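You operate a simulated robot arm through the tools that you are given. There is no shell and no other tool.

You are at the controls of a simulated robot arm. One attempt, no reset.

## Task
Put things in order on the top of the side table. At the end: the orange sugar cup stands where the silver mould with a red rim stood; the grey pad stands where the orange sugar cup stood; the pastry brush with a red grip stands where the grey pad stood; the blue spice mill stands on top of the beige round rolling board; the silver mould with a red rim stands where the blue spice mill stood; whatever was shut is shut again. Leave all else as you found it, and nothing knocked over.
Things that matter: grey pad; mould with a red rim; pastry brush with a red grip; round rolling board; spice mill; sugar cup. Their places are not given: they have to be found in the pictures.

It is judged by the outcome, as a careful person would: the job done as asked, and still so three seconds after it is handed in. It fails if anything else is knocked over, pushed out of place, dropped, spilled or broken.

## Robot
A 7-joint arm with a two-finger gripper, fixed in place. Base frame: the origin is at the foot of the arm, x ahead of it, y to its left, z up; the work surface is at about z = 800. Lengths are in mm, angles in rad, forces in N, time in s.
With the tool pointing down near the work surface it reaches from about 340 to 720 mm from the base axis. Its first joint turns from -1.152 to 1.152 rad. Payload 2.45 kg.
Tool frame: the origin (TCP) lies between the finger pads and is the grasp point; the fingertips stand 26 mm ahead of it; z points along the fingers, y is the line along which they close. The gripper opens to 96 mm. The gripper's body begins 69 mm behind the TCP.
Orientation is told as [roll, pitch, yaw] about the base's x, y, z axes, in that order, counted from this pose: with the fingers straight down and closing along the base's y, the tool's x points along the base's -x, its y along +y and its z along -z.

## Interface
- The arm moves only by the tool apply_moves. Its argument "moves" is a list of rows, each an object (a shift or turn left out is 0, a gripper value left out holds the last) with "linear": the shift along the tool's x, y, z in mm, a list of three; "dr": the turn, a rotation vector about the tool's x, y, z in rad, a list of three; "hand": the opening, from 0 (shut) to 1 (fully open). In form: [{"linear": [x, y, z], "dr": [rx, ry, rz], "hand": hand}, ...]. A call has 1 to 20 rows; each row is the pose to reach, as a shift and turn from the pose commanded when the call began, along the tool's axes at that moment. A row lasts 0.2 s, in which the tool goes at most 50 mm and 0.15 rad; a call with a longer step from one row to the next is refused whole, and so is a gripper value outside its range. Where a pose cannot be reached the arm comes as near as it can. A force on the tool above 40 N (or 10 N above the force at the start of the call, whichever is more), or a blocked arm, ends the call early, and 0.2 s more pass. Each finger halts on what it meets, pressing with about 34 N; the grip force reading is that of the motor and also rises with nothing between the fingers. The clock runs only during rows and for 0.2 s after the last one: add rows that repeat a pose to give the fingers time. The reply holds the time, the measured pose of the TCP, the force on the tool along the base axes, the opening and the grip force, in the units named above and with some noise, with the torque about the TCP (base axes, N m) and any sound that the robot's microphone picked up.
- Cameras (640 x 400 px; columns grow to the right, rows downward): "scene" is fixed at [159.9, -388.3, 1420.5]; the picture's right is [0.82, -0.58, 0.00], its down [-0.34, -0.49, -0.80] and it looks along [0.46, 0.66, -0.60] (base axes); focal length 323 px, centre (320, 200). "wrist" rides on the gripper at [82, 3, -98] in the tool frame; the picture's right is [-0.04, 1.00, 0.00], its down [-0.73, -0.03, -0.68] and it looks along [-0.68, -0.03, 0.73] (tool axes); focal length 256 px, centre (320, 200).
- camera(camera): a new picture of that camera. No time passes.
- locate(camera, pixels): there is no depth. For up to 12 entries [column, row, z] of the newest picture of that camera ("zoom" is the newest enlarged one), the place [x, y] in the base frame at which the ray of that pixel passes the height z, good to about 2 mm. No time passes.
- close_up(camera, box): a new picture of the part [left, top, right, bottom] of that camera's present view, enlarged. No time passes.
- job_done(): hands the job in; it is judged then, once.

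Open the gripper and draw the arm clear of the work before you hand the job in, unless the task says otherwise.

The tools are called after "Request:" as a command line: name --argument value ..., lists and objects as JSON in quotes. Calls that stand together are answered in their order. apply_moves: Moves the arm, as the interface text tells. Its arguments: {"type":"object","properties":{"moves":{"type":"array"}},"required":["moves"]} The other tools are called the same way: camera (camera) takes a picture; locate (camera, pixels) gives the place at which the rays of pixels pass given heights; close_up (camera, box) takes an enlarged picture of a part of a camera's view; job_done () hands the job in.

At the start:

```text
t: 0.0
position: [461.4, 180.0, 1125.6]
ee_rot: [0.0, 0.001, -0.002]
wrist_force: [-0.5, 0.9, -0.1]
moment: [0.01, -0.01, 0.02]
opening: 96.2
grip_force: 0.0
```

scene: 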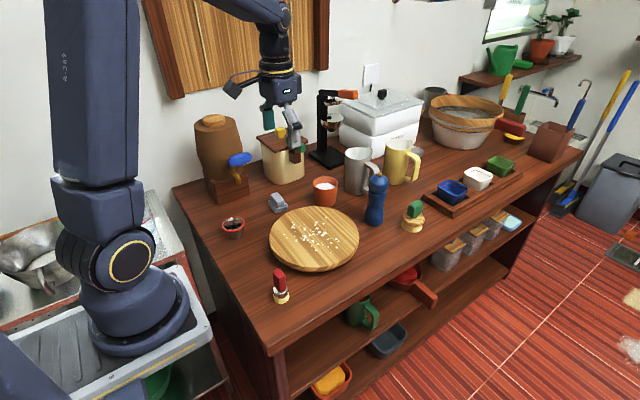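
wrist: 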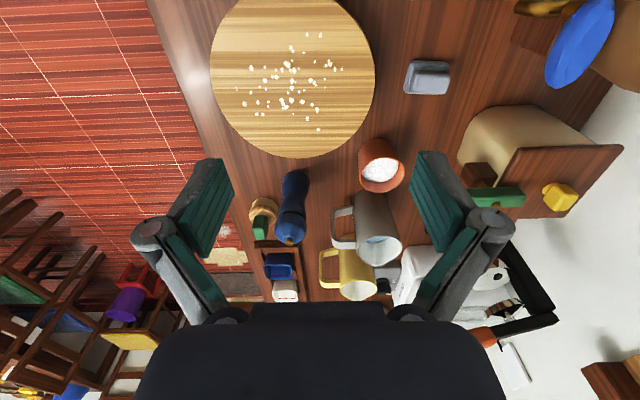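

The scene shows the board at about (314,238), the mill at (376,200), the sugar cup at (325,190), a grey pad-like thing at (278,202), a small mould at (233,227), a red-gripped brush at (280,287) and a green-gripped one at (412,215). I take enlarged views to identify each of them.

Request:
close_up --camera "scene" --box '[200, 160, 360, 310]'

Request:
close_up --camera "scene" --box '[320, 130, 540, 260]'

Request:
close_up --camera "wrist" --box '[200, 0, 480, 280]'

```text
2.67 times, centred on (280, 235) of scene
```

zoom: 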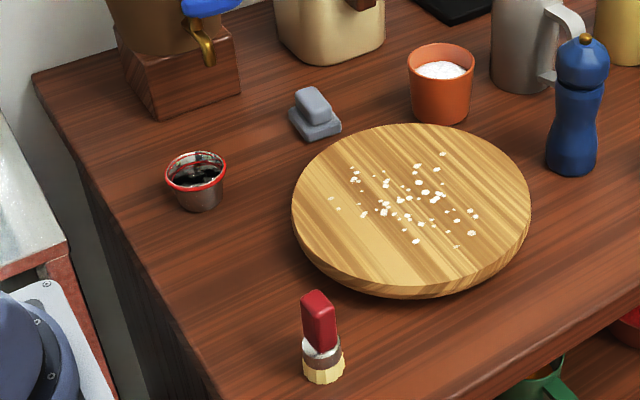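

```text
2.91 times, centred on (430, 195) of scene
```

zoom: 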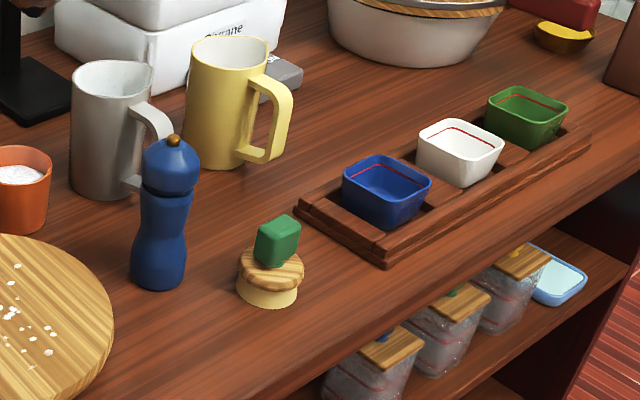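

```text
1.43 times, centred on (340, 140) of wrist
```

zoom: 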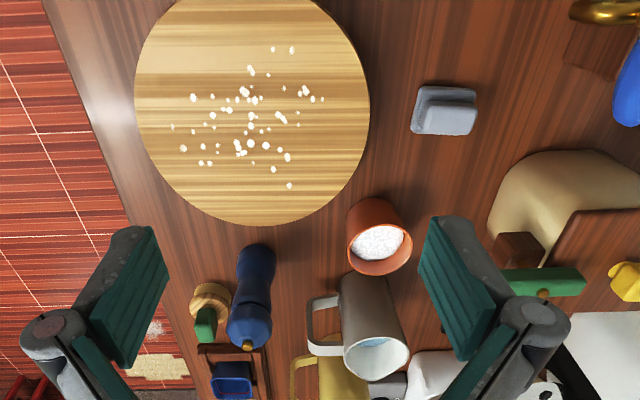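

The grey pad seems to be the stepped grey piece at zoom (315,115), but there is another grey thing behind the yellow mug at scene (418,153). I look closer at both, and at the mould and brush.

Request:
close_up --camera "scene" --box '[380, 80, 480, 180]'

Request:
close_up --camera "scene" --box '[250, 160, 350, 222]'

Request:
close_up --camera "scene" --box '[210, 205, 310, 310]'

```text
4.00 times, centred on (430, 130) of scene
```

zoom: 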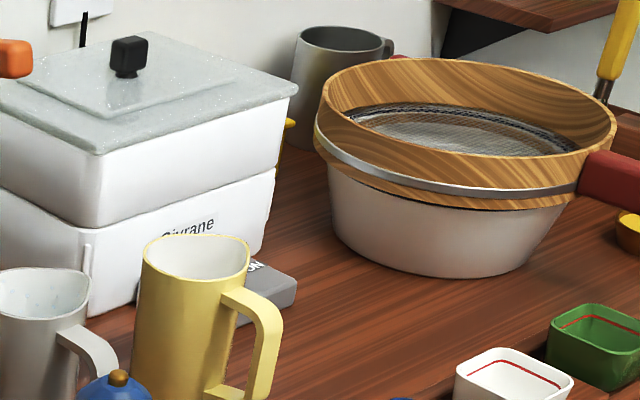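

```text
6.40 times, centred on (300, 191) of scene
```

zoom: 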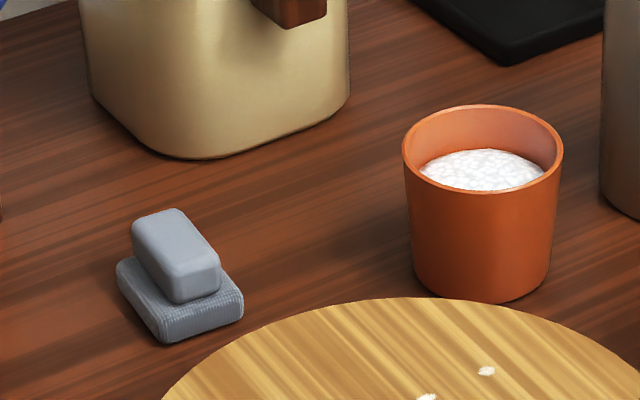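

```text
3.81 times, centred on (260, 258) of scene
```

zoom: 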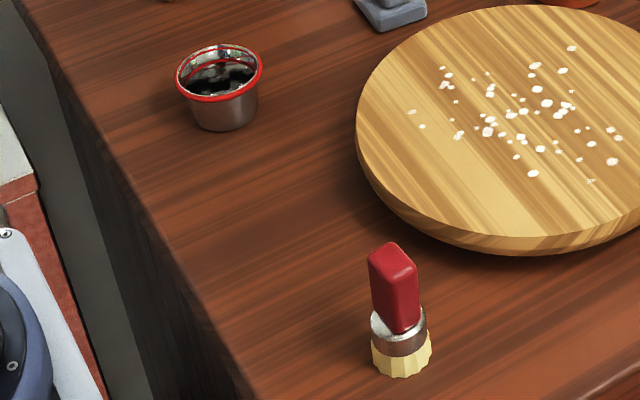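

The grey thing behind the mug is part of the white appliance, so the stepped grey piece is the pad. I locate the mould and brush outlines in the newest zoom.

Request:
locate --camera "zoom" --pixels '[[222, 131, 800], [195, 110, 800], [257, 112, 800], [177, 77, 835], [263, 72, 835], [222, 101, 835], [217, 45, 835], [403, 377, 800], [372, 362, 800], [431, 355, 800], [390, 250, 860], [402, 332, 825]]'

Request:
locate --camera "scene" --pixels '[[313.5, 238, 820], [270, 238, 820], [359, 238, 820], [314, 206.5, 820], [314, 266, 820], [325.5, 207, 800], [375, 225, 800], [378, 177, 900], [277, 212, 800], [412, 231, 800], [325, 183, 860], [358, 195, 800]]'

```text
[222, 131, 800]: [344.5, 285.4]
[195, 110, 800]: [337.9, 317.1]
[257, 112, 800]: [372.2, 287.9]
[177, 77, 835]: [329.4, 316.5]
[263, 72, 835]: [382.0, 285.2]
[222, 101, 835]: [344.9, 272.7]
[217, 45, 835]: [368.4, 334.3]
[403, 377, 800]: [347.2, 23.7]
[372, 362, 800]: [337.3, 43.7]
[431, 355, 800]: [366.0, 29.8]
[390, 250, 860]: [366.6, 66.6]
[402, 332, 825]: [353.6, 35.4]
```

```text
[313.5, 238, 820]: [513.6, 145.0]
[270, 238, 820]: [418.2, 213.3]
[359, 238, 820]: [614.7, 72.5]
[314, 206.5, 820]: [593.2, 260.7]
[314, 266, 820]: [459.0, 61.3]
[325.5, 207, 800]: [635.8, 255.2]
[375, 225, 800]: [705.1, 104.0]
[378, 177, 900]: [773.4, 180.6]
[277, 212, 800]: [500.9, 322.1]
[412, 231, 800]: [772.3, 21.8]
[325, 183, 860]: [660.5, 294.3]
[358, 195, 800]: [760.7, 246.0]
```

The mill looks to stand near (716,120) and about 145 tall, the cup near (650,278), the mould near (357,304) and the brush near (353,36). I cross-check with enlarged wrist views before moving.

Request:
close_up --camera "wrist" --box '[240, 120, 420, 260]'

Request:
close_up --camera "wrist" --box '[200, 0, 460, 160]'

```text
2.86 times, centred on (330, 190) of wrist
```

zoom: 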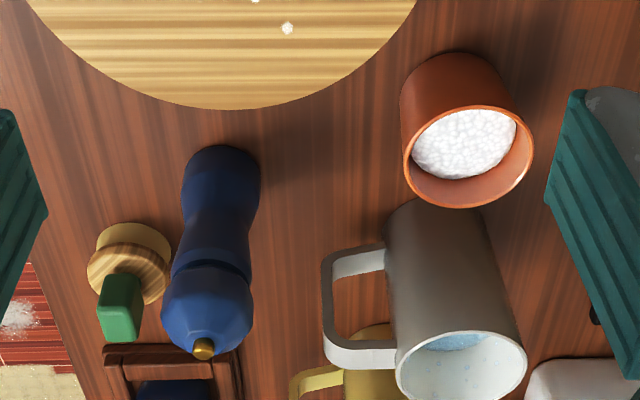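

```text
2.46 times, centred on (330, 80) of wrist
```

zoom: 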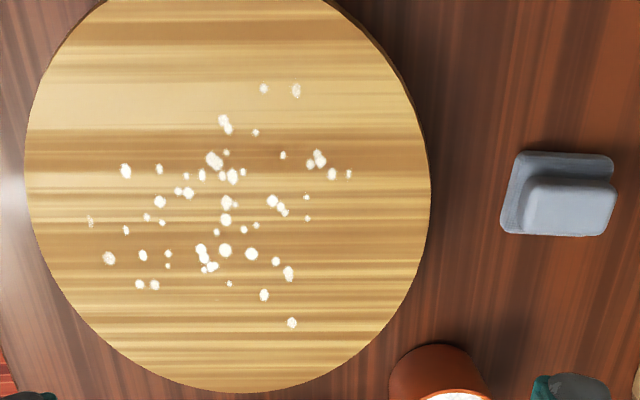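

The first wrist zoom gave the mill's near foot edge at (220,146) and the cup rim centre near (468,157), which are wrist pixels (295,171) and (382,175). I locate them at several heights to triangulate with the scene view.

Request:
locate --camera "wrist" --pixels '[[295, 171.2, 800], [282, 186, 800], [309, 183, 800], [290.5, 242, 945], [376.2, 138.6, 800], [381.7, 175, 870], [359.4, 176, 870], [404.5, 172.5, 870], [418, 92, 800], [404, 75, 800], [449, 62, 800], [263, 240, 800]]'

Request:
locate --camera "zoom" --pixels '[[503, 232, 800], [520, 152, 800], [612, 153, 820], [610, 237, 820], [523, 234, 820], [540, 182, 820], [24, 190, 820], [431, 190, 820], [240, 393, 820], [228, 200, 820], [330, 45, 820], [225, 210, 820]]'

```text
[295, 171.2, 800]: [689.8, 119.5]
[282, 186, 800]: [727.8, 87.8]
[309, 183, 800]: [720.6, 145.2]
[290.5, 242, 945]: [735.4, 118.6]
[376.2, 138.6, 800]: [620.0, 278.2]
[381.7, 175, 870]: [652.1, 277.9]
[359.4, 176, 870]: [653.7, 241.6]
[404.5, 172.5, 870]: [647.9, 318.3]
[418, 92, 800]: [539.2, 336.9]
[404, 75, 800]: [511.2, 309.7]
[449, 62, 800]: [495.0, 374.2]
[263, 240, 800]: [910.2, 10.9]
```

```text
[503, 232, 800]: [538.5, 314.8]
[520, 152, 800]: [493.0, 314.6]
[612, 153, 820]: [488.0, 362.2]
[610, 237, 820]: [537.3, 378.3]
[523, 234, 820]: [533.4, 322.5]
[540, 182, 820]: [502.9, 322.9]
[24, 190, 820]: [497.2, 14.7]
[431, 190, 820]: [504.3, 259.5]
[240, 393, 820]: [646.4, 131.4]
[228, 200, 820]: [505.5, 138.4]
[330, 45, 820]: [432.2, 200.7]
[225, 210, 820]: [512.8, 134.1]
```

Triangulation gives the mill at about (717,118), radius about 27 and top near z 945, and the cup at (652,278), with the board centre near (524,138) and radius about 122. I move above the mill at a safe height to test reach and look again.

Request:
apply_moves --moves '[{"linear": [-43, -10, 11], "hand": 1}, {"linear": [-86, -21, 22], "hand": 1}, {"linear": [-129, -31, 33], "hand": 1}, {"linear": [-172, -42, 43], "hand": 1}, {"linear": [-215, -52, 54], "hand": 1}, {"linear": [-255, -62, 65], "hand": 1}, {"linear": [-255, -62, 65], "hand": 1}]'

```text
t: 1.6
position: [703.1, 116.3, 1059.8]
ee_rot: [0.002, 0.001, 0.001]
wrist_force: [0.5, -0.1, 0.3]
moment: [-0.01, -0.02, 0.01]
opening: 95.9
grip_force: 0.0
out of reach, approached as far as the arm can: row 6, 7
```

The arm stopped at x=703 at this height, so straight-down reach is about 713 here. I take pictures from here to check the alignment over the mill.

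Request:
camera --camera "wrist"

Request:
camera --camera "scene"

```text
taken
```

wrist: 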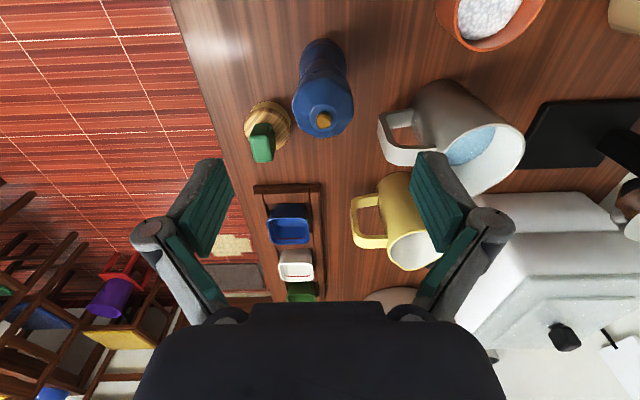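

```text
taken
```

scene: 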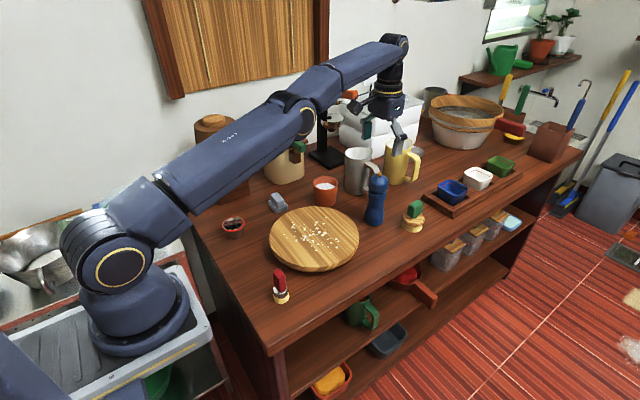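

The gold knob of the mill is at wrist (323,121) and its near foot at about (325,42). I locate them, and the neighbours (stamp, mug handle), before descending.

Request:
locate --camera "wrist" --pixels '[[323, 122, 945], [323, 122, 940], [323, 122, 950], [292, 108, 915], [353, 100, 915], [325, 41, 800], [302, 52, 800], [347, 52, 800], [268, 103, 800], [292, 130, 815], [380, 130, 850], [430, 60, 800]]'

Request:
locate --camera "scene" --pixels '[[378, 176, 945], [378, 176, 940], [378, 176, 950], [368, 190, 915], [388, 186, 915]]'

Request:
close_up --camera "wrist" --box '[230, 20, 420, 180]'

Request:
close_up --camera "scene" --box '[330, 160, 430, 240]'

```text
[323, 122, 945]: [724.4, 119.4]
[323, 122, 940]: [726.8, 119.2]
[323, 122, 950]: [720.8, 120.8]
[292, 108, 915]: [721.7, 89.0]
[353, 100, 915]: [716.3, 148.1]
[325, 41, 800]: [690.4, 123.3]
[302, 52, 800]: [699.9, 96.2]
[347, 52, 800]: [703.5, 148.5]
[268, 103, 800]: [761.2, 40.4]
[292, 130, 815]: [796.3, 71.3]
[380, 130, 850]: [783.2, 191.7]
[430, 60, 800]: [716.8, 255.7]
```

```text
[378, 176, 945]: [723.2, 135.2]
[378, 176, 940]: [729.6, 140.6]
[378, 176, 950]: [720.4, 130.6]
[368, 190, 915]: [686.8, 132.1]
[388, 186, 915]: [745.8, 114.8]
```

```text
2.50 times, centred on (325, 100) of wrist
```

zoom: 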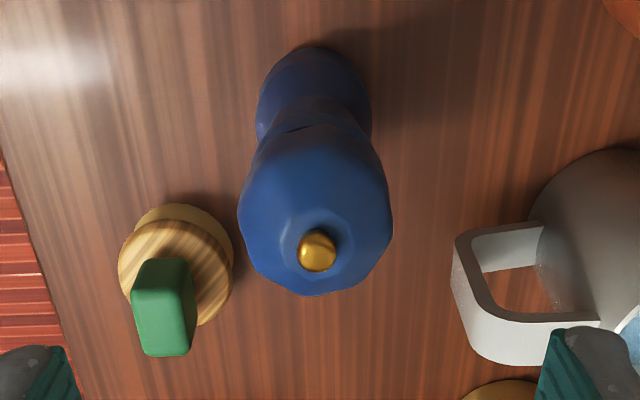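

```text
5.00 times, centred on (380, 200) of scene
```

zoom: 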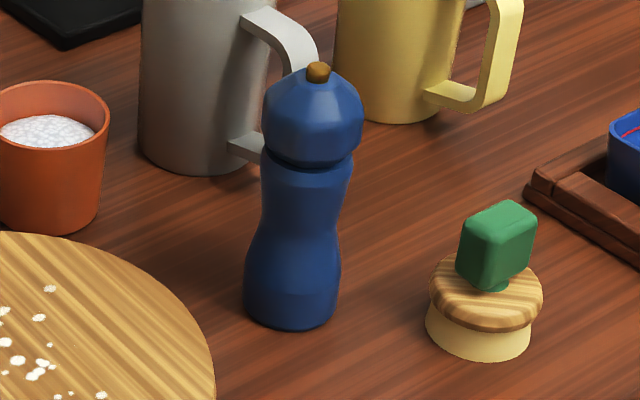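

The mill's axis is at about (717,120), its knob top is at z of about 957 and its head is about 56 wide, so straight-down reach falls roughly 10 mm short. I tilt the tool 0.15 rad outward about its y axis to gain reach while the closing line stays horizontal.

Request:
apply_moves --moves '[{"linear": [0, 0, 0], "dr": [0, -0.075, 0], "hand": 1}, {"linear": [0, 0, 0], "dr": [0, -0.15, 0], "hand": 1}, {"linear": [0, 0, 0], "dr": [0, -0.15, 0], "hand": 1}]'

```text
t: 2.4
position: [702.1, 117.1, 1059.8]
ee_rot: [0.0, -0.152, 0.001]
wrist_force: [1.0, 0.0, -0.5]
moment: [0.03, 0.0, -0.01]
opening: 96.0
grip_force: 0.0
```

The tilt took without a reach limit. Now I go to about (717,120,1000), with the tips still above the knob, and look.

Request:
apply_moves --moves '[{"linear": [-3, 1.5, 31], "dr": [0, 0, 0], "hand": 1}, {"linear": [-5.9, 3, 61.6], "dr": [0, 0, 0], "hand": 1}, {"linear": [-5.9, 3, 61.6], "hand": 1}]'

Request:
camera --camera "wrist"

Request:
close_up --camera "scene" --box '[330, 90, 450, 240]'

```text
t: 3.2
position: [717.2, 119.8, 999.5]
ee_rot: [0.0, -0.149, 0.0]
wrist_force: [-0.6, 0.6, -0.3]
moment: [0.02, 0.0, 0.04]
opening: 95.9
grip_force: 0.3
```

```text
taken
```

wrist: 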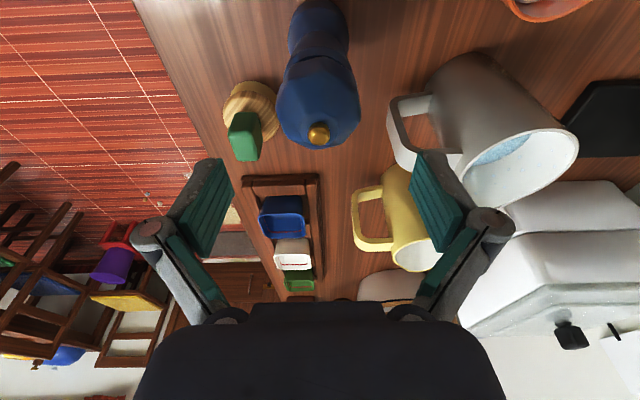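

```text
2.67 times, centred on (390, 165) of scene
```

zoom: 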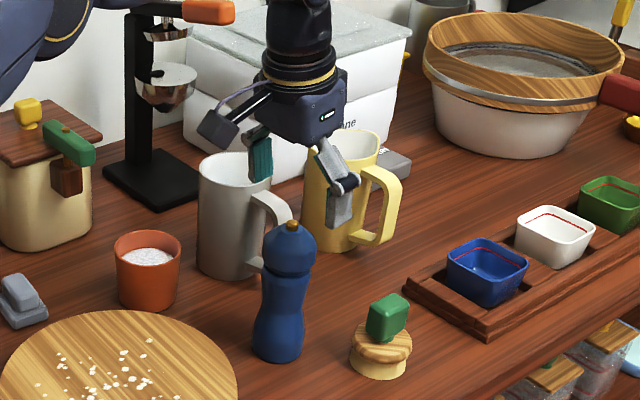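

The gripper is above the mill and the mug handle stays beyond x of about 770. I check the knob at wrist (319,133) once more from this nearer pose.

Request:
locate --camera "wrist" --pixels '[[319, 133, 945], [319, 133, 950], [319, 133, 955], [276, 110, 917], [360, 104, 917], [389, 120, 850], [389, 120, 880], [280, 100, 810]]'

Request:
locate --camera "zoom" --pixels '[[293, 222, 950], [293, 222, 955], [293, 222, 960], [263, 250, 917], [316, 247, 917], [278, 361, 800]]'

```text
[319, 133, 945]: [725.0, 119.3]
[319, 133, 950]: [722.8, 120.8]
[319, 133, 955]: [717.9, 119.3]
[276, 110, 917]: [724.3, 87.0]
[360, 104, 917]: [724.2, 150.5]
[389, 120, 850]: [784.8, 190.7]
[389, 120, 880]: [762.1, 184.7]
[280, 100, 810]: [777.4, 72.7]
```

```text
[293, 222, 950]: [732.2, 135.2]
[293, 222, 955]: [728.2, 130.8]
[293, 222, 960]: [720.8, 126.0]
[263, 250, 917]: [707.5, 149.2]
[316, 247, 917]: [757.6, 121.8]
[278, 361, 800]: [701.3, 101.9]
```

Both views agree on an axis at (717,120) and a knob top at z of about 958. I descend vertically to TCP z=905 with the fingers open.

Request:
apply_moves --moves '[{"linear": [4.7, 0, 31.3], "hand": 1}, {"linear": [9.4, 0, 62.6], "hand": 1}, {"linear": [14.2, 0, 94], "hand": 1}, {"linear": [14.2, 0, 94], "hand": 1}]'

Request:
close_up --camera "scene" --box '[330, 120, 430, 240]'

Request:
camera --camera "wrist"

```text
t: 4.2
position: [717.0, 121.2, 904.2]
ee_rot: [0.001, -0.152, 0.0]
wrist_force: [0.5, -0.2, -0.7]
moment: [-0.02, 0.01, 0.03]
opening: 96.0
grip_force: 0.0
```

```text
3.33 times, centred on (380, 180) of scene
```

zoom: 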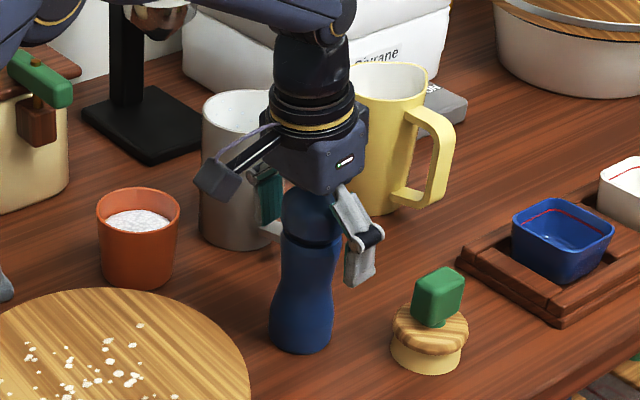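

```text
taken
```

wrist: 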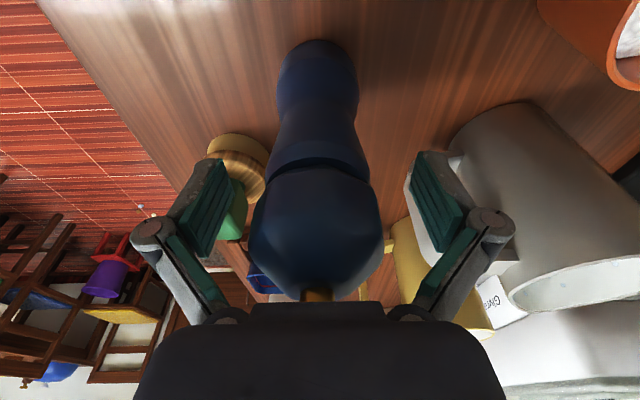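

The mill is centred between the fingers with the palm still about 15 mm above the knob. I go down 7 mm more and close, allowing time for the fingers.

Request:
apply_moves --moves '[{"linear": [1, -1, 7], "hand": 1}, {"linear": [1, -1, 7], "hand": 1}, {"linear": [1, -1, 7], "hand": 0.5}, {"linear": [1, -1, 7], "hand": 0.3}, {"linear": [1, -1, 7], "hand": 0.3}, {"linear": [1, -1, 7], "hand": 0.3}, {"linear": [1, -1, 7], "hand": 0.3}]'

Request:
camera --camera "wrist"

Request:
close_up --camera "scene" --box '[330, 120, 430, 240]'

```text
t: 5.8
position: [717.7, 120.1, 898.6]
ee_rot: [0.001, -0.151, 0.0]
wrist_force: [-1.6, 0.8, 1.2]
moment: [-0.02, 0.03, -0.03]
opening: 48.8
grip_force: 33.7
```

```text
taken
```

wrist: 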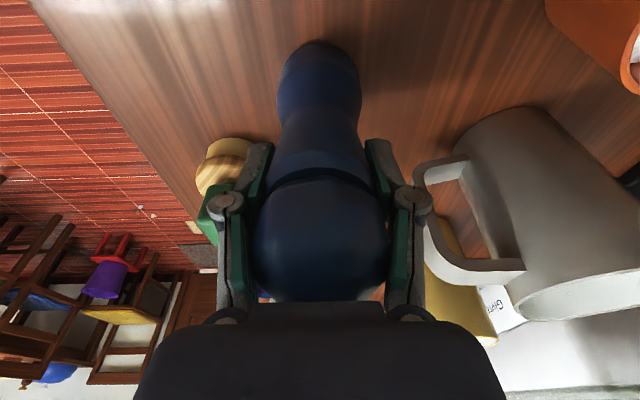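

```text
3.33 times, centred on (380, 180) of scene
```

zoom: 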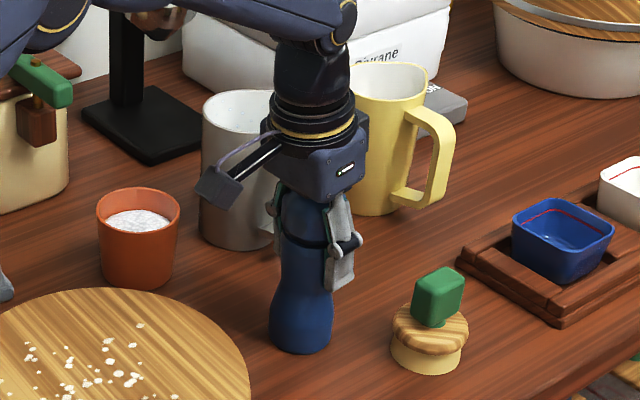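

The grip holds at 48.8 mm with 34 N. I lift the mill 70 mm straight up in small steps.

Request:
apply_moves --moves '[{"linear": [-1.5, 0, -9.9], "hand": 0.3}, {"linear": [-4, 0, -27], "hand": 0.3}, {"linear": [-7.2, 0, -48], "hand": 0.3}, {"linear": [-10.4, 0, -69.2], "hand": 0.3}, {"linear": [-10.4, 0, -69.2], "hand": 0.3}]'

Request:
camera --camera "scene"

Request:
close_up --camera "scene" --box '[260, 190, 370, 280]'

```text
t: 7.0
position: [715.9, 119.7, 968.3]
ee_rot: [0.0, -0.149, 0.0]
wrist_force: [0.8, -0.3, -2.3]
moment: [-0.01, -0.03, 0.03]
opening: 51.8
grip_force: 34.0
```

```text
taken
```

scene: 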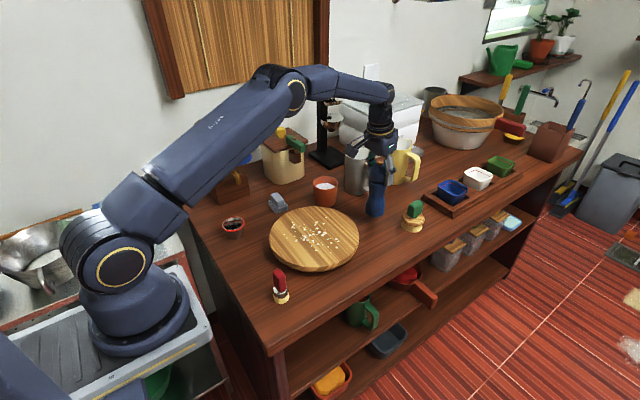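

```text
4.44 times, centred on (315, 235) of scene
```

zoom: 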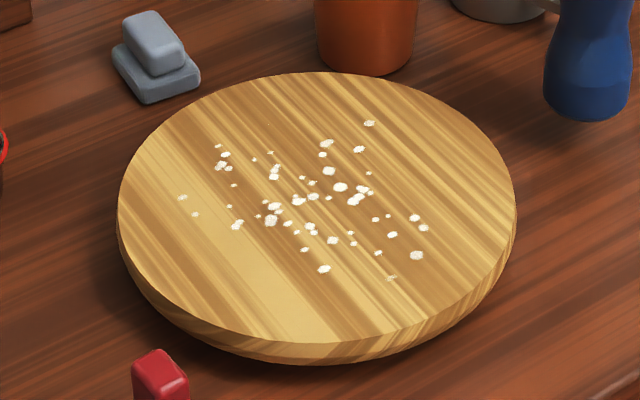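

The opening grew from 48.8 to 51.8 and the mill's foot rose only about 9 px, so the mill seems to have slipped in the fingers. I look closer before going on.

Request:
close_up --camera "scene" --box '[330, 110, 430, 230]'

Request:
camera --camera "wrist"

```text
3.33 times, centred on (380, 170) of scene
```

zoom: 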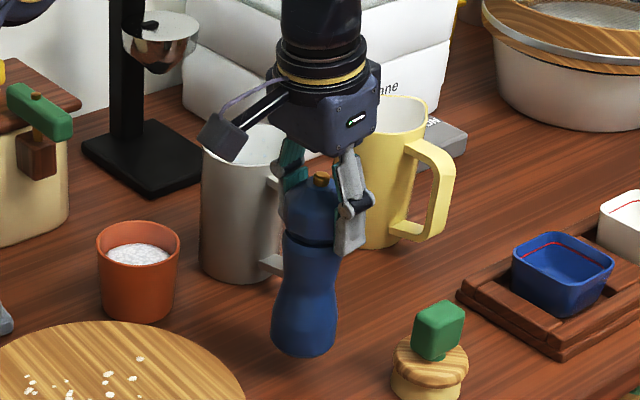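

```text
taken
```

wrist: 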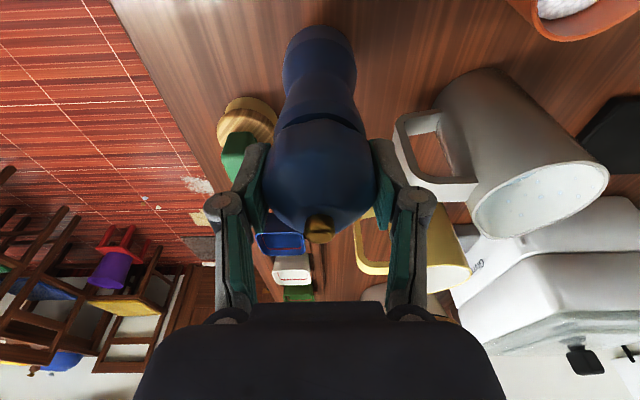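

I measure how far the mill slipped by locating its knob (wrist (318,228), zoom (320,175)) and its foot (zoom (303,358)).

Request:
locate --camera "wrist" --pixels '[[318, 220, 980], [318, 220, 990], [318, 220, 1000], [318, 220, 1010], [320, 27, 830], [320, 27, 870]]'

Request:
locate --camera "zoom" --pixels '[[320, 173, 980], [320, 173, 990], [320, 173, 1000], [320, 173, 1010], [303, 358, 820], [303, 358, 830], [303, 358, 840], [303, 358, 870]]'

```text
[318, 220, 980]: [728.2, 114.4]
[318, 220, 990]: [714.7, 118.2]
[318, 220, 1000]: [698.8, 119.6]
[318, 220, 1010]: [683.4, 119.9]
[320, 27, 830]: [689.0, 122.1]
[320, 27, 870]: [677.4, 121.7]
```

```text
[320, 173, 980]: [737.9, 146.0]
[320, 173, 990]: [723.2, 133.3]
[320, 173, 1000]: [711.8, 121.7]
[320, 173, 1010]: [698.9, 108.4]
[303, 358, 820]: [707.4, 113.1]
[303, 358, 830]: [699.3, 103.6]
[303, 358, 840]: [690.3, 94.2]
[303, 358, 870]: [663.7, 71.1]
```

The knob is at z of about 995, up 37 mm for 70 mm of lift, so the mill slid about 33 mm and the fingertips now hold its head. I hold still briefly to see whether it is still creeping.

Request:
apply_moves --moves '[{"linear": [0, 0, 0], "hand": 0}]'

Request:
close_up --camera "scene" --box '[330, 110, 430, 230]'

```text
t: 7.4
position: [716.4, 120.4, 968.3]
ee_rot: [0.001, -0.15, 0.0]
wrist_force: [-0.2, 0.3, -2.4]
moment: [-0.01, 0.01, -0.01]
opening: 51.5
grip_force: 34.1
```

```text
3.33 times, centred on (380, 170) of scene
```

zoom: 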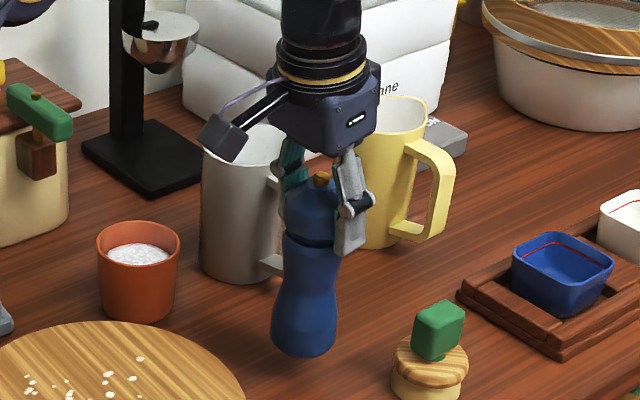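

It is steady now: the pads hold the head at its widest, opening 51.5 and about 2.1 N of weight. Next I choose a crumb-free spot on the board, enlarging it and locating the candidate spot and rim points.

Request:
close_up --camera "scene" --box '[260, 190, 370, 280]'

Request:
locate --camera "zoom" --pixels '[[258, 292, 818], [118, 205, 818], [516, 205, 818], [325, 72, 818], [300, 343, 818], [183, 197, 818], [195, 214, 818], [237, 226, 818], [305, 249, 818], [324, 269, 818], [391, 278, 818], [270, 221, 818]]'

```text
4.44 times, centred on (315, 235) of scene
```

zoom: 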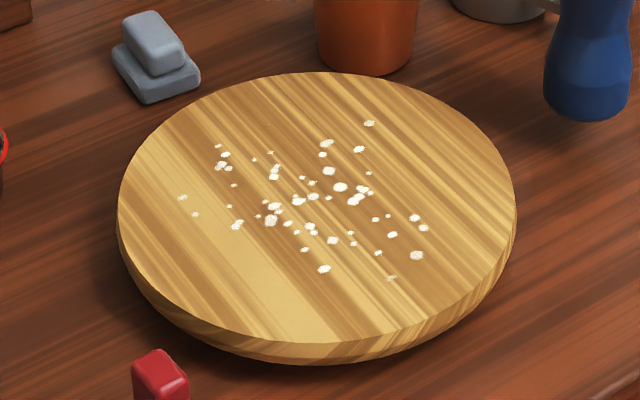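

```text
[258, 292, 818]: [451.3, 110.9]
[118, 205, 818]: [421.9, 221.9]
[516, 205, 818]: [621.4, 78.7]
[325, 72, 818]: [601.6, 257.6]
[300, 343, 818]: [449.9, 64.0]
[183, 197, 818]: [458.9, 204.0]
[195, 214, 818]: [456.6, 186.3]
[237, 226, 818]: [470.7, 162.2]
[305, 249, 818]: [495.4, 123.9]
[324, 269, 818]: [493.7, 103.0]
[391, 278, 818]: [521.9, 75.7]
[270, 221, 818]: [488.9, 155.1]
```

The wrist and scene views of the board only agree if its top is nearer z=838 than 818. I re-locate the same spot and rim points at heights around that.

Request:
locate --camera "zoom" --pixels '[[258, 292, 838], [118, 205, 838], [516, 205, 838], [325, 72, 838], [300, 343, 838], [300, 365, 800], [300, 365, 820], [305, 249, 838], [324, 269, 838], [237, 226, 838], [150, 290, 820], [485, 290, 820]]'

```text
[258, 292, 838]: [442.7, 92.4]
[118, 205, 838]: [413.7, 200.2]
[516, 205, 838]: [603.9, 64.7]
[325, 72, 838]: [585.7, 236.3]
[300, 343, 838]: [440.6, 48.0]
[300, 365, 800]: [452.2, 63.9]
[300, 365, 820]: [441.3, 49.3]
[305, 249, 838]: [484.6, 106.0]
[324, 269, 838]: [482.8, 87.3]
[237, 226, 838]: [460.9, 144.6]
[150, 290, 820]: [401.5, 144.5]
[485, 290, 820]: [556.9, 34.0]
```

That fits: the board centre is about (512,140), its radius about 118 and its top z about 838, with a visible rim only about 18 mm thick. I zoom in on its underside to see how it is supported.

Request:
close_up --camera "scene" --box '[265, 240, 365, 285]'

Request:
close_up --camera "scene" --box '[265, 225, 315, 275]'

```text
6.40 times, centred on (315, 262) of scene
```

zoom: 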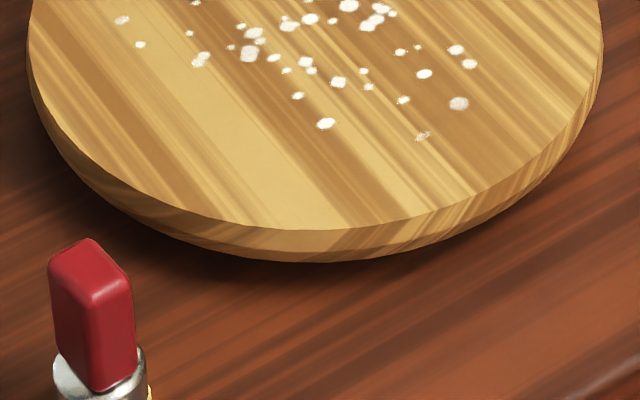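

```text
8.00 times, centred on (290, 250) of scene
```

zoom: 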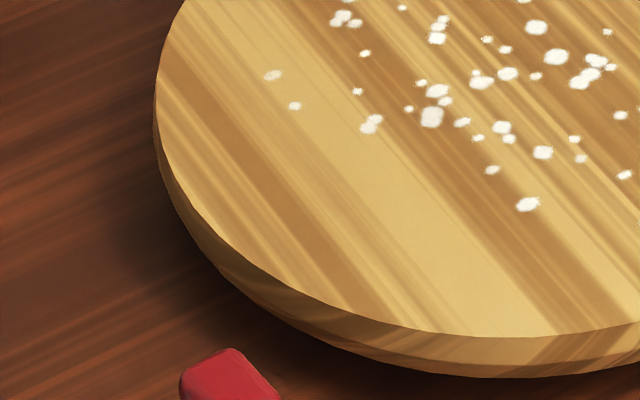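

The rim overhangs its support, so I want the mill as near the centre as the crumbs allow. The spot at zoom (395,205) clears every crumb by a full mill radius, so I locate it.

Request:
locate --camera "zoom" --pixels '[[395, 205, 838], [492, 170, 838], [528, 204, 838], [372, 125, 838], [430, 117, 838], [295, 105, 838], [395, 205, 834], [395, 205, 842], [478, 138, 838], [272, 75, 838]]'

```text
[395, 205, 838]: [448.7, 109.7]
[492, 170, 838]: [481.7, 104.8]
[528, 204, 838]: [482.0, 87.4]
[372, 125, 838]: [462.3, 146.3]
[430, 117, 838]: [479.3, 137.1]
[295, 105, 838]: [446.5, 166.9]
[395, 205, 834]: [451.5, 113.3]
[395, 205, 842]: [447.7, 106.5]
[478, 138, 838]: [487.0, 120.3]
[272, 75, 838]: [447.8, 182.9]
```

I pick (449,110) for the mill. I raise it 30 mm so its foot is about 29 mm above the board top, then carry it over gently with the same tilt.

Request:
apply_moves --moves '[{"linear": [-1.5, 0, -9.9], "hand": 0}, {"linear": [-4.5, 0, -29.7], "hand": 0}, {"linear": [-4.5, 0, -29.7], "hand": 0}, {"linear": [10.3, -0.6, -31.9], "hand": 0}, {"linear": [34.9, -1.5, -35.6], "hand": 0}, {"linear": [64.6, -2.7, -40.1], "hand": 0}, {"linear": [94.3, -3.9, -44.6], "hand": 0}, {"linear": [124, -5, -49], "hand": 0}, {"linear": [153.6, -6.2, -53.5], "hand": 0}, {"linear": [183.3, -7.4, -58], "hand": 0}, {"linear": [213, -8.6, -62.4], "hand": 0}, {"linear": [240, -9.6, -66.5], "hand": 0}, {"linear": [255, -10.2, -68.7], "hand": 0}, {"linear": [260, -10.4, -69.5], "hand": 0}, {"linear": [260, -10.4, -69.5], "hand": 0}]'

Request:
camera --camera "scene"

Request:
camera --camera "wrist"

```text
t: 10.6
position: [449.6, 109.6, 998.2]
ee_rot: [0.0, -0.149, -0.001]
wrist_force: [-0.5, -0.1, -1.9]
moment: [0.01, 0.0, 0.01]
opening: 51.6
grip_force: 33.9
```

```text
taken
```

scene: 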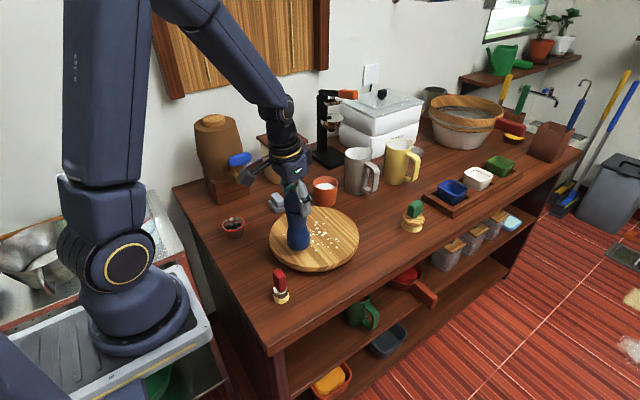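

```text
taken
```

wrist: 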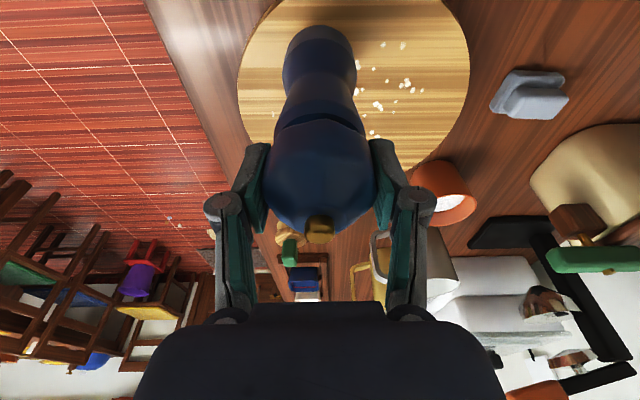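

The mill hangs upright over the near part of the board, clear of the crumbs. I lower it 20 mm, then feel for contact in small steps.

Request:
apply_moves --moves '[{"linear": [1.5, 0, 9.9], "hand": 0}, {"linear": [3, 0, 19.8], "hand": 0}, {"linear": [3, 0, 19.8], "hand": 0}]'

Request:
close_up --camera "scene" --box '[250, 170, 370, 280]'

```text
t: 11.4
position: [450.0, 108.6, 978.8]
ee_rot: [0.002, -0.15, -0.001]
wrist_force: [-0.6, -0.8, -1.7]
moment: [-0.01, -0.04, 0.0]
opening: 51.3
grip_force: 33.8
```

```text
3.64 times, centred on (310, 225) of scene
```

zoom: 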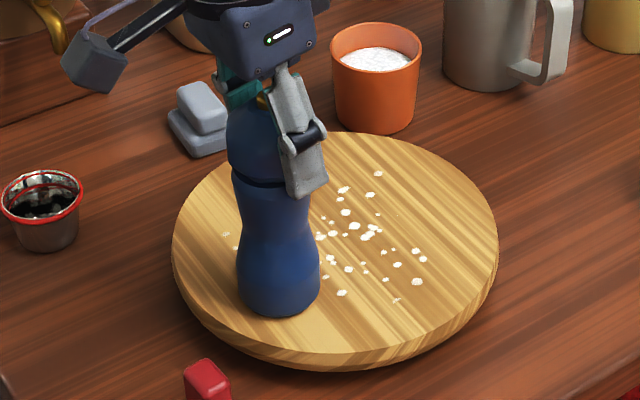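

The foot should be about 10 mm above the board. I lower 5 mm and read the force.

Request:
apply_moves --moves '[{"linear": [0.4, 0, 2.5], "hand": 0}, {"linear": [0.75, 0, 5], "hand": 0}]'

```text
t: 12.0
position: [450.4, 109.3, 975.0]
ee_rot: [0.001, -0.154, 0.0]
wrist_force: [-1.9, 1.3, 17.6]
moment: [-0.1, 0.72, -0.02]
opening: 52.0
grip_force: 33.7
```

Contact: 17.6 N upward at z=975. I ease back up 1 mm to lessen the push and then check the picture.

Request:
apply_moves --moves '[{"linear": [-0.2, 0, -1.2], "hand": 0}, {"linear": [-0.2, 0, -1.2], "hand": 0}]'

Request:
close_up --camera "scene" --box '[250, 170, 370, 280]'

Request:
camera --camera "wrist"

```text
t: 12.6
position: [449.2, 108.6, 974.6]
ee_rot: [0.001, -0.151, 0.0]
wrist_force: [1.5, 1.2, 3.3]
moment: [0.1, -0.13, -0.02]
opening: 51.8
grip_force: 34.2
```

```text
3.64 times, centred on (310, 225) of scene
```

zoom: 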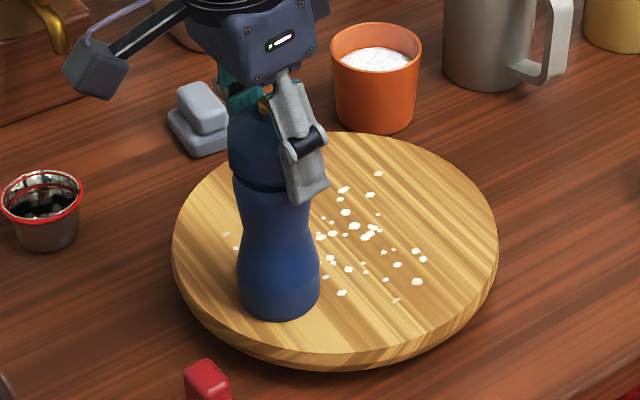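

```text
taken
```

wrist: 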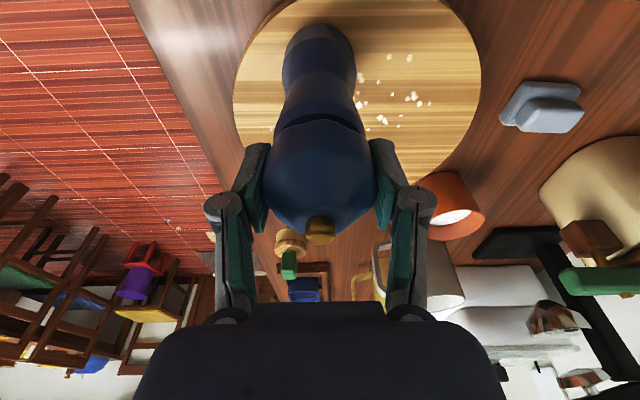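

The mill now rests on the board (3.3 N), the board's rim has not shifted, and the mill stands upright. I open the fingers in stages.

Request:
apply_moves --moves '[{"linear": [0, 0, 0], "hand": 0.55}, {"linear": [0, 0, 0], "hand": 0.6}, {"linear": [0, 0, 0], "hand": 0.75}, {"linear": [0, 0, 0], "hand": 0.95}, {"linear": [0, 0, 0], "hand": 1}, {"linear": [0, 0, 0], "hand": 1}]'

Request:
close_up --camera "scene" --box '[250, 170, 370, 280]'

Request:
camera --camera "wrist"

```text
t: 14.0
position: [449.6, 108.8, 974.0]
ee_rot: [0.0, -0.149, -0.001]
wrist_force: [-0.1, -0.4, 0.1]
moment: [0.02, 0.02, 0.0]
opening: 96.1
grip_force: 0.1
```

```text
3.64 times, centred on (310, 225) of scene
```

zoom: 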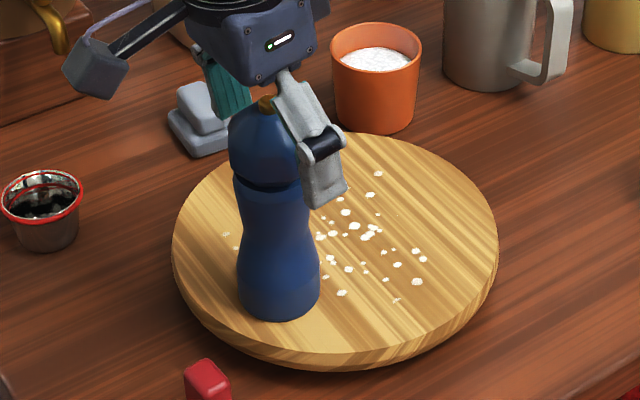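

```text
taken
```

wrist: 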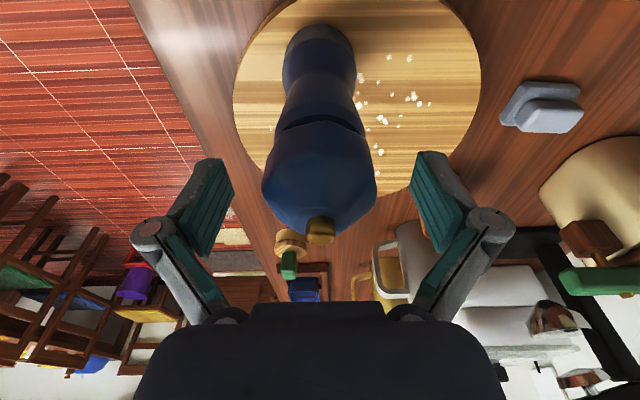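

The mill stands free on the board. I rise 90 mm clear of its knob, then travel at that height to above the mould near (357,304) and look.

Request:
apply_moves --moves '[{"linear": [-4.5, 0, -29.7], "hand": 1}, {"linear": [-9, 0, -59.3], "hand": 1}, {"linear": [-13.4, 0, -89], "hand": 1}, {"linear": [4.9, 39, -91.8], "hand": 1}, {"linear": [23.2, 78, -94.5], "hand": 1}, {"linear": [41.5, 117, -97.3], "hand": 1}, {"linear": [59.9, 156, -100], "hand": 1}, {"linear": [78.2, 195.2, -102.8], "hand": 1}, {"linear": [78.2, 195.2, -102.8], "hand": 1}]'

Request:
camera --camera "wrist"

Request:
camera --camera "scene"

```text
t: 16.0
position: [356.1, 306.1, 1063.2]
ee_rot: [0.001, -0.149, 0.0]
wrist_force: [0.1, 1.3, -0.4]
moment: [0.02, -0.03, 0.0]
opening: 96.0
grip_force: 0.1
```

```text
taken
```

wrist: 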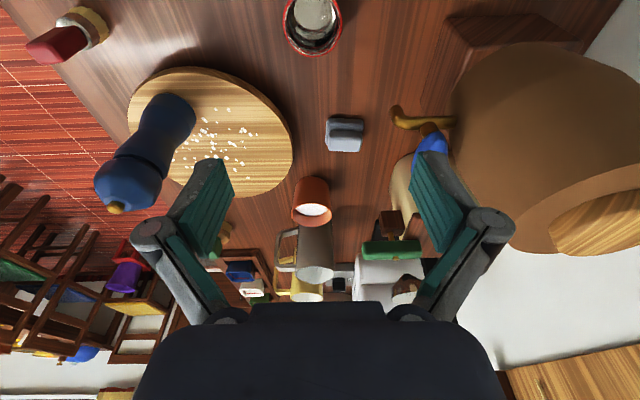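

```text
taken
```

scene: 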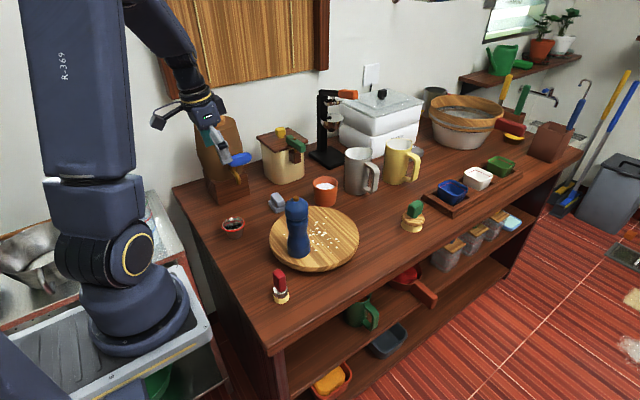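

The mould is at the wrist's top edge (313,18), and the big brown dispenser with its wooden foot is to the right. I locate the mould rim, the pad and the dispenser's foot corners.

Request:
locate --camera "wrist" --pixels '[[284, 25, 835], [342, 22, 835], [313, 55, 835], [450, 20, 850], [450, 20, 800], [395, 115, 850], [445, 125, 870], [325, 118, 800], [330, 152, 800], [363, 150, 815], [363, 118, 815], [344, 120, 800]]'

Request:
locate --camera "scene" --pixels '[[218, 204, 800], [250, 195.7, 800], [207, 190, 800], [233, 219, 835], [233, 220, 838]]'

Request:
close_up --camera "scene" --box '[180, 170, 300, 250]'

```text
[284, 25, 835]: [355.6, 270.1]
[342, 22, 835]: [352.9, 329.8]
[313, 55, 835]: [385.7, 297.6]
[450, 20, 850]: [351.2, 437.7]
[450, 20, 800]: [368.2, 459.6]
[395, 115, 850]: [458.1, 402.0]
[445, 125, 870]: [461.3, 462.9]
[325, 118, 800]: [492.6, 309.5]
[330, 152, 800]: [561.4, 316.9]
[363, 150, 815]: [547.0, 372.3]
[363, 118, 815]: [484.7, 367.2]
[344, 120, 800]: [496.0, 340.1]
```

```text
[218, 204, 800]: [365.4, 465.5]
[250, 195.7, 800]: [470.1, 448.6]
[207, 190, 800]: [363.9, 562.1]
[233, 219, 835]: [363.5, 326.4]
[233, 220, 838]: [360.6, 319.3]
```

```text
5.00 times, centred on (240, 210) of scene
```

zoom: 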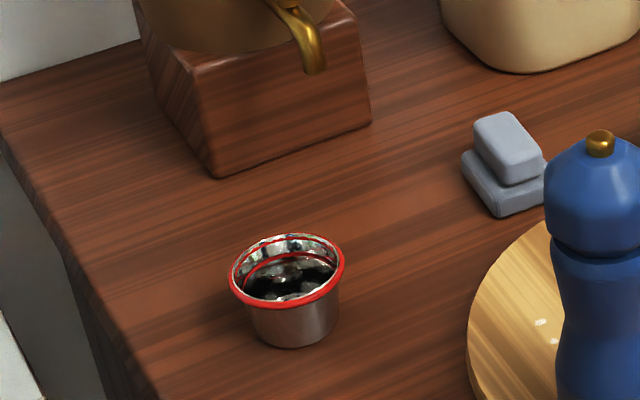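

The mould rim is about 60 across, centred near (356,300), and the dispenser foot (front face y above 450) is well clear. I refine with the newest zoom before descending.

Request:
locate --camera "zoom" --pixels '[[229, 272, 835], [345, 268, 835], [289, 307, 835], [285, 234, 835], [288, 348, 800], [289, 307, 840], [285, 234, 840], [229, 272, 840], [345, 268, 840], [289, 307, 830], [285, 234, 830]]'

```text
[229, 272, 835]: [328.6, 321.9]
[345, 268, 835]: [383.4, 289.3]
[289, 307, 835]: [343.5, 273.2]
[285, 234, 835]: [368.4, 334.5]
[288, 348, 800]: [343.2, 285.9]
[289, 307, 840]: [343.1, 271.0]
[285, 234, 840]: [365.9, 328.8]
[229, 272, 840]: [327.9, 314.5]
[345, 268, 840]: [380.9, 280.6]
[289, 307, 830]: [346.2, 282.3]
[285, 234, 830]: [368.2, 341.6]
```

The mould centre comes to about (356,301) with its rim at z of about 837. I descend to z=920 above it and check.

Request:
apply_moves --moves '[{"linear": [5.3, -1.3, 35.4], "hand": 1}, {"linear": [10.6, -2.5, 70.7], "hand": 1}, {"linear": [16, -3.8, 106], "hand": 1}, {"linear": [21.3, -5, 141.4], "hand": 1}, {"linear": [21.3, -5, 141.4], "hand": 1}]'

Request:
camera --camera "wrist"

Request:
close_up --camera "scene" --box '[180, 150, 300, 260]'

```text
t: 17.2
position: [355.4, 299.4, 921.0]
ee_rot: [-0.001, -0.151, -0.001]
wrist_force: [0.0, 0.9, -0.3]
moment: [-0.03, -0.03, 0.01]
opening: 95.9
grip_force: 0.1
```

```text
taken
```

wrist: 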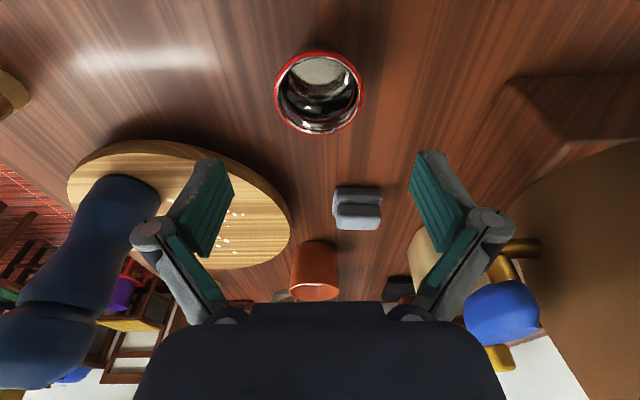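

```text
3.64 times, centred on (240, 205) of scene
```

zoom: 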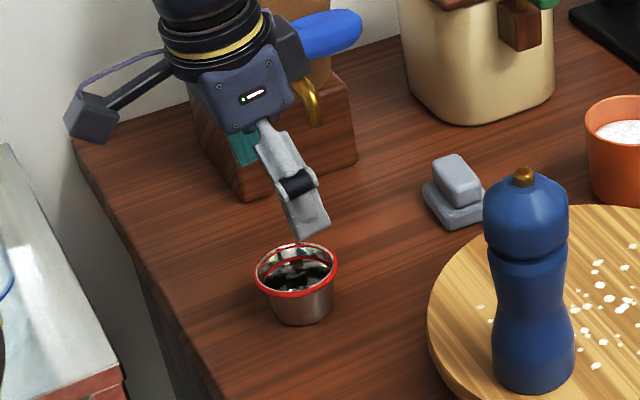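

The mould rim spans wrist columns 274–362 and rows 49–134. I locate it from here for the final alignment.

Request:
locate --camera "wrist" --pixels '[[274, 93, 837], [362, 90, 837], [317, 134, 837], [318, 50, 837], [332, 200, 800], [350, 187, 800], [382, 188, 800], [336, 222, 800], [378, 222, 800], [335, 205, 815], [380, 205, 815]]'

```text
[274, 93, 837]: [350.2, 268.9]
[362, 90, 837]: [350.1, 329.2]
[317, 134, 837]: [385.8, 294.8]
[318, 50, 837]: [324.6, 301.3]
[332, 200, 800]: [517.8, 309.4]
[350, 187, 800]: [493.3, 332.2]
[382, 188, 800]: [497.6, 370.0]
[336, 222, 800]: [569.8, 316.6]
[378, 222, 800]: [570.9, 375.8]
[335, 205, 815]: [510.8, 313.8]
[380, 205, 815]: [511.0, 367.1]
```

The mould is centred at about (355,300) and the TCP is right above it. I descend to z=833 and close gently around the rim.

Request:
apply_moves --moves '[{"linear": [4.4, 0.3, 29], "hand": 1}, {"linear": [8.7, 0.5, 58], "hand": 1}, {"linear": [13.1, 0.6, 87], "hand": 1}, {"linear": [13.1, 0.6, 87], "hand": 1}]'

Request:
camera --camera "wrist"

Request:
close_up --camera "scene" --box '[180, 170, 300, 260]'

```text
t: 18.2
position: [356.9, 300.6, 833.7]
ee_rot: [0.001, -0.152, -0.001]
wrist_force: [0.0, -0.3, 0.5]
moment: [-0.01, -0.02, 0.04]
opening: 96.0
grip_force: 0.0
```

```text
taken
```

wrist: 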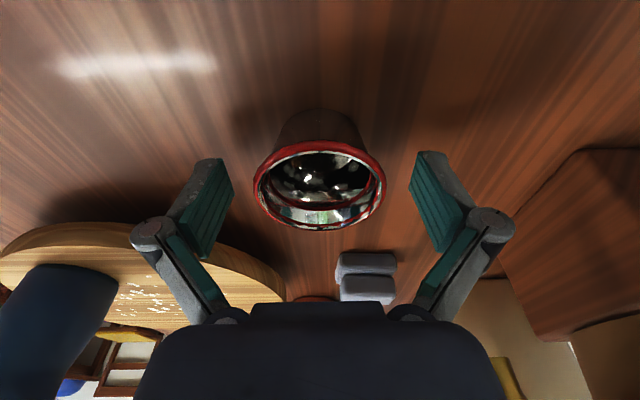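

```text
4.44 times, centred on (240, 215) of scene
```

zoom: 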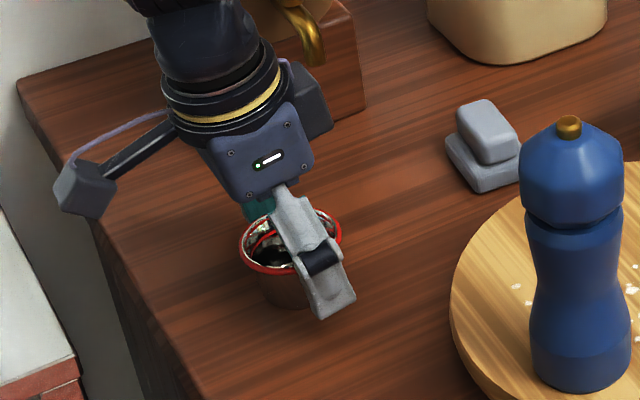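

The rim centre (319,187) coincides with the TCP's pixel (320,187). I close on the rim.

Request:
apply_moves --moves '[{"linear": [0, 0, 0], "hand": 0.75}, {"linear": [0, 0, 0], "hand": 0.6}, {"linear": [0, 0, 0], "hand": 0.5}, {"linear": [0, 0, 0], "hand": 0.5}, {"linear": [0, 0, 0], "hand": 0.5}]'

Request:
camera --camera "wrist"

```text
t: 19.4
position: [356.0, 299.0, 833.4]
ee_rot: [0.0, -0.15, -0.002]
wrist_force: [-1.7, -0.4, 6.2]
moment: [-0.05, 0.05, -0.04]
opening: 63.2
grip_force: 34.1
```

```text
taken
```

wrist: 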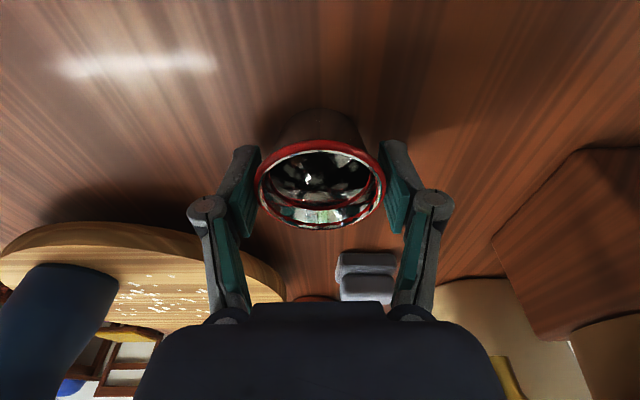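

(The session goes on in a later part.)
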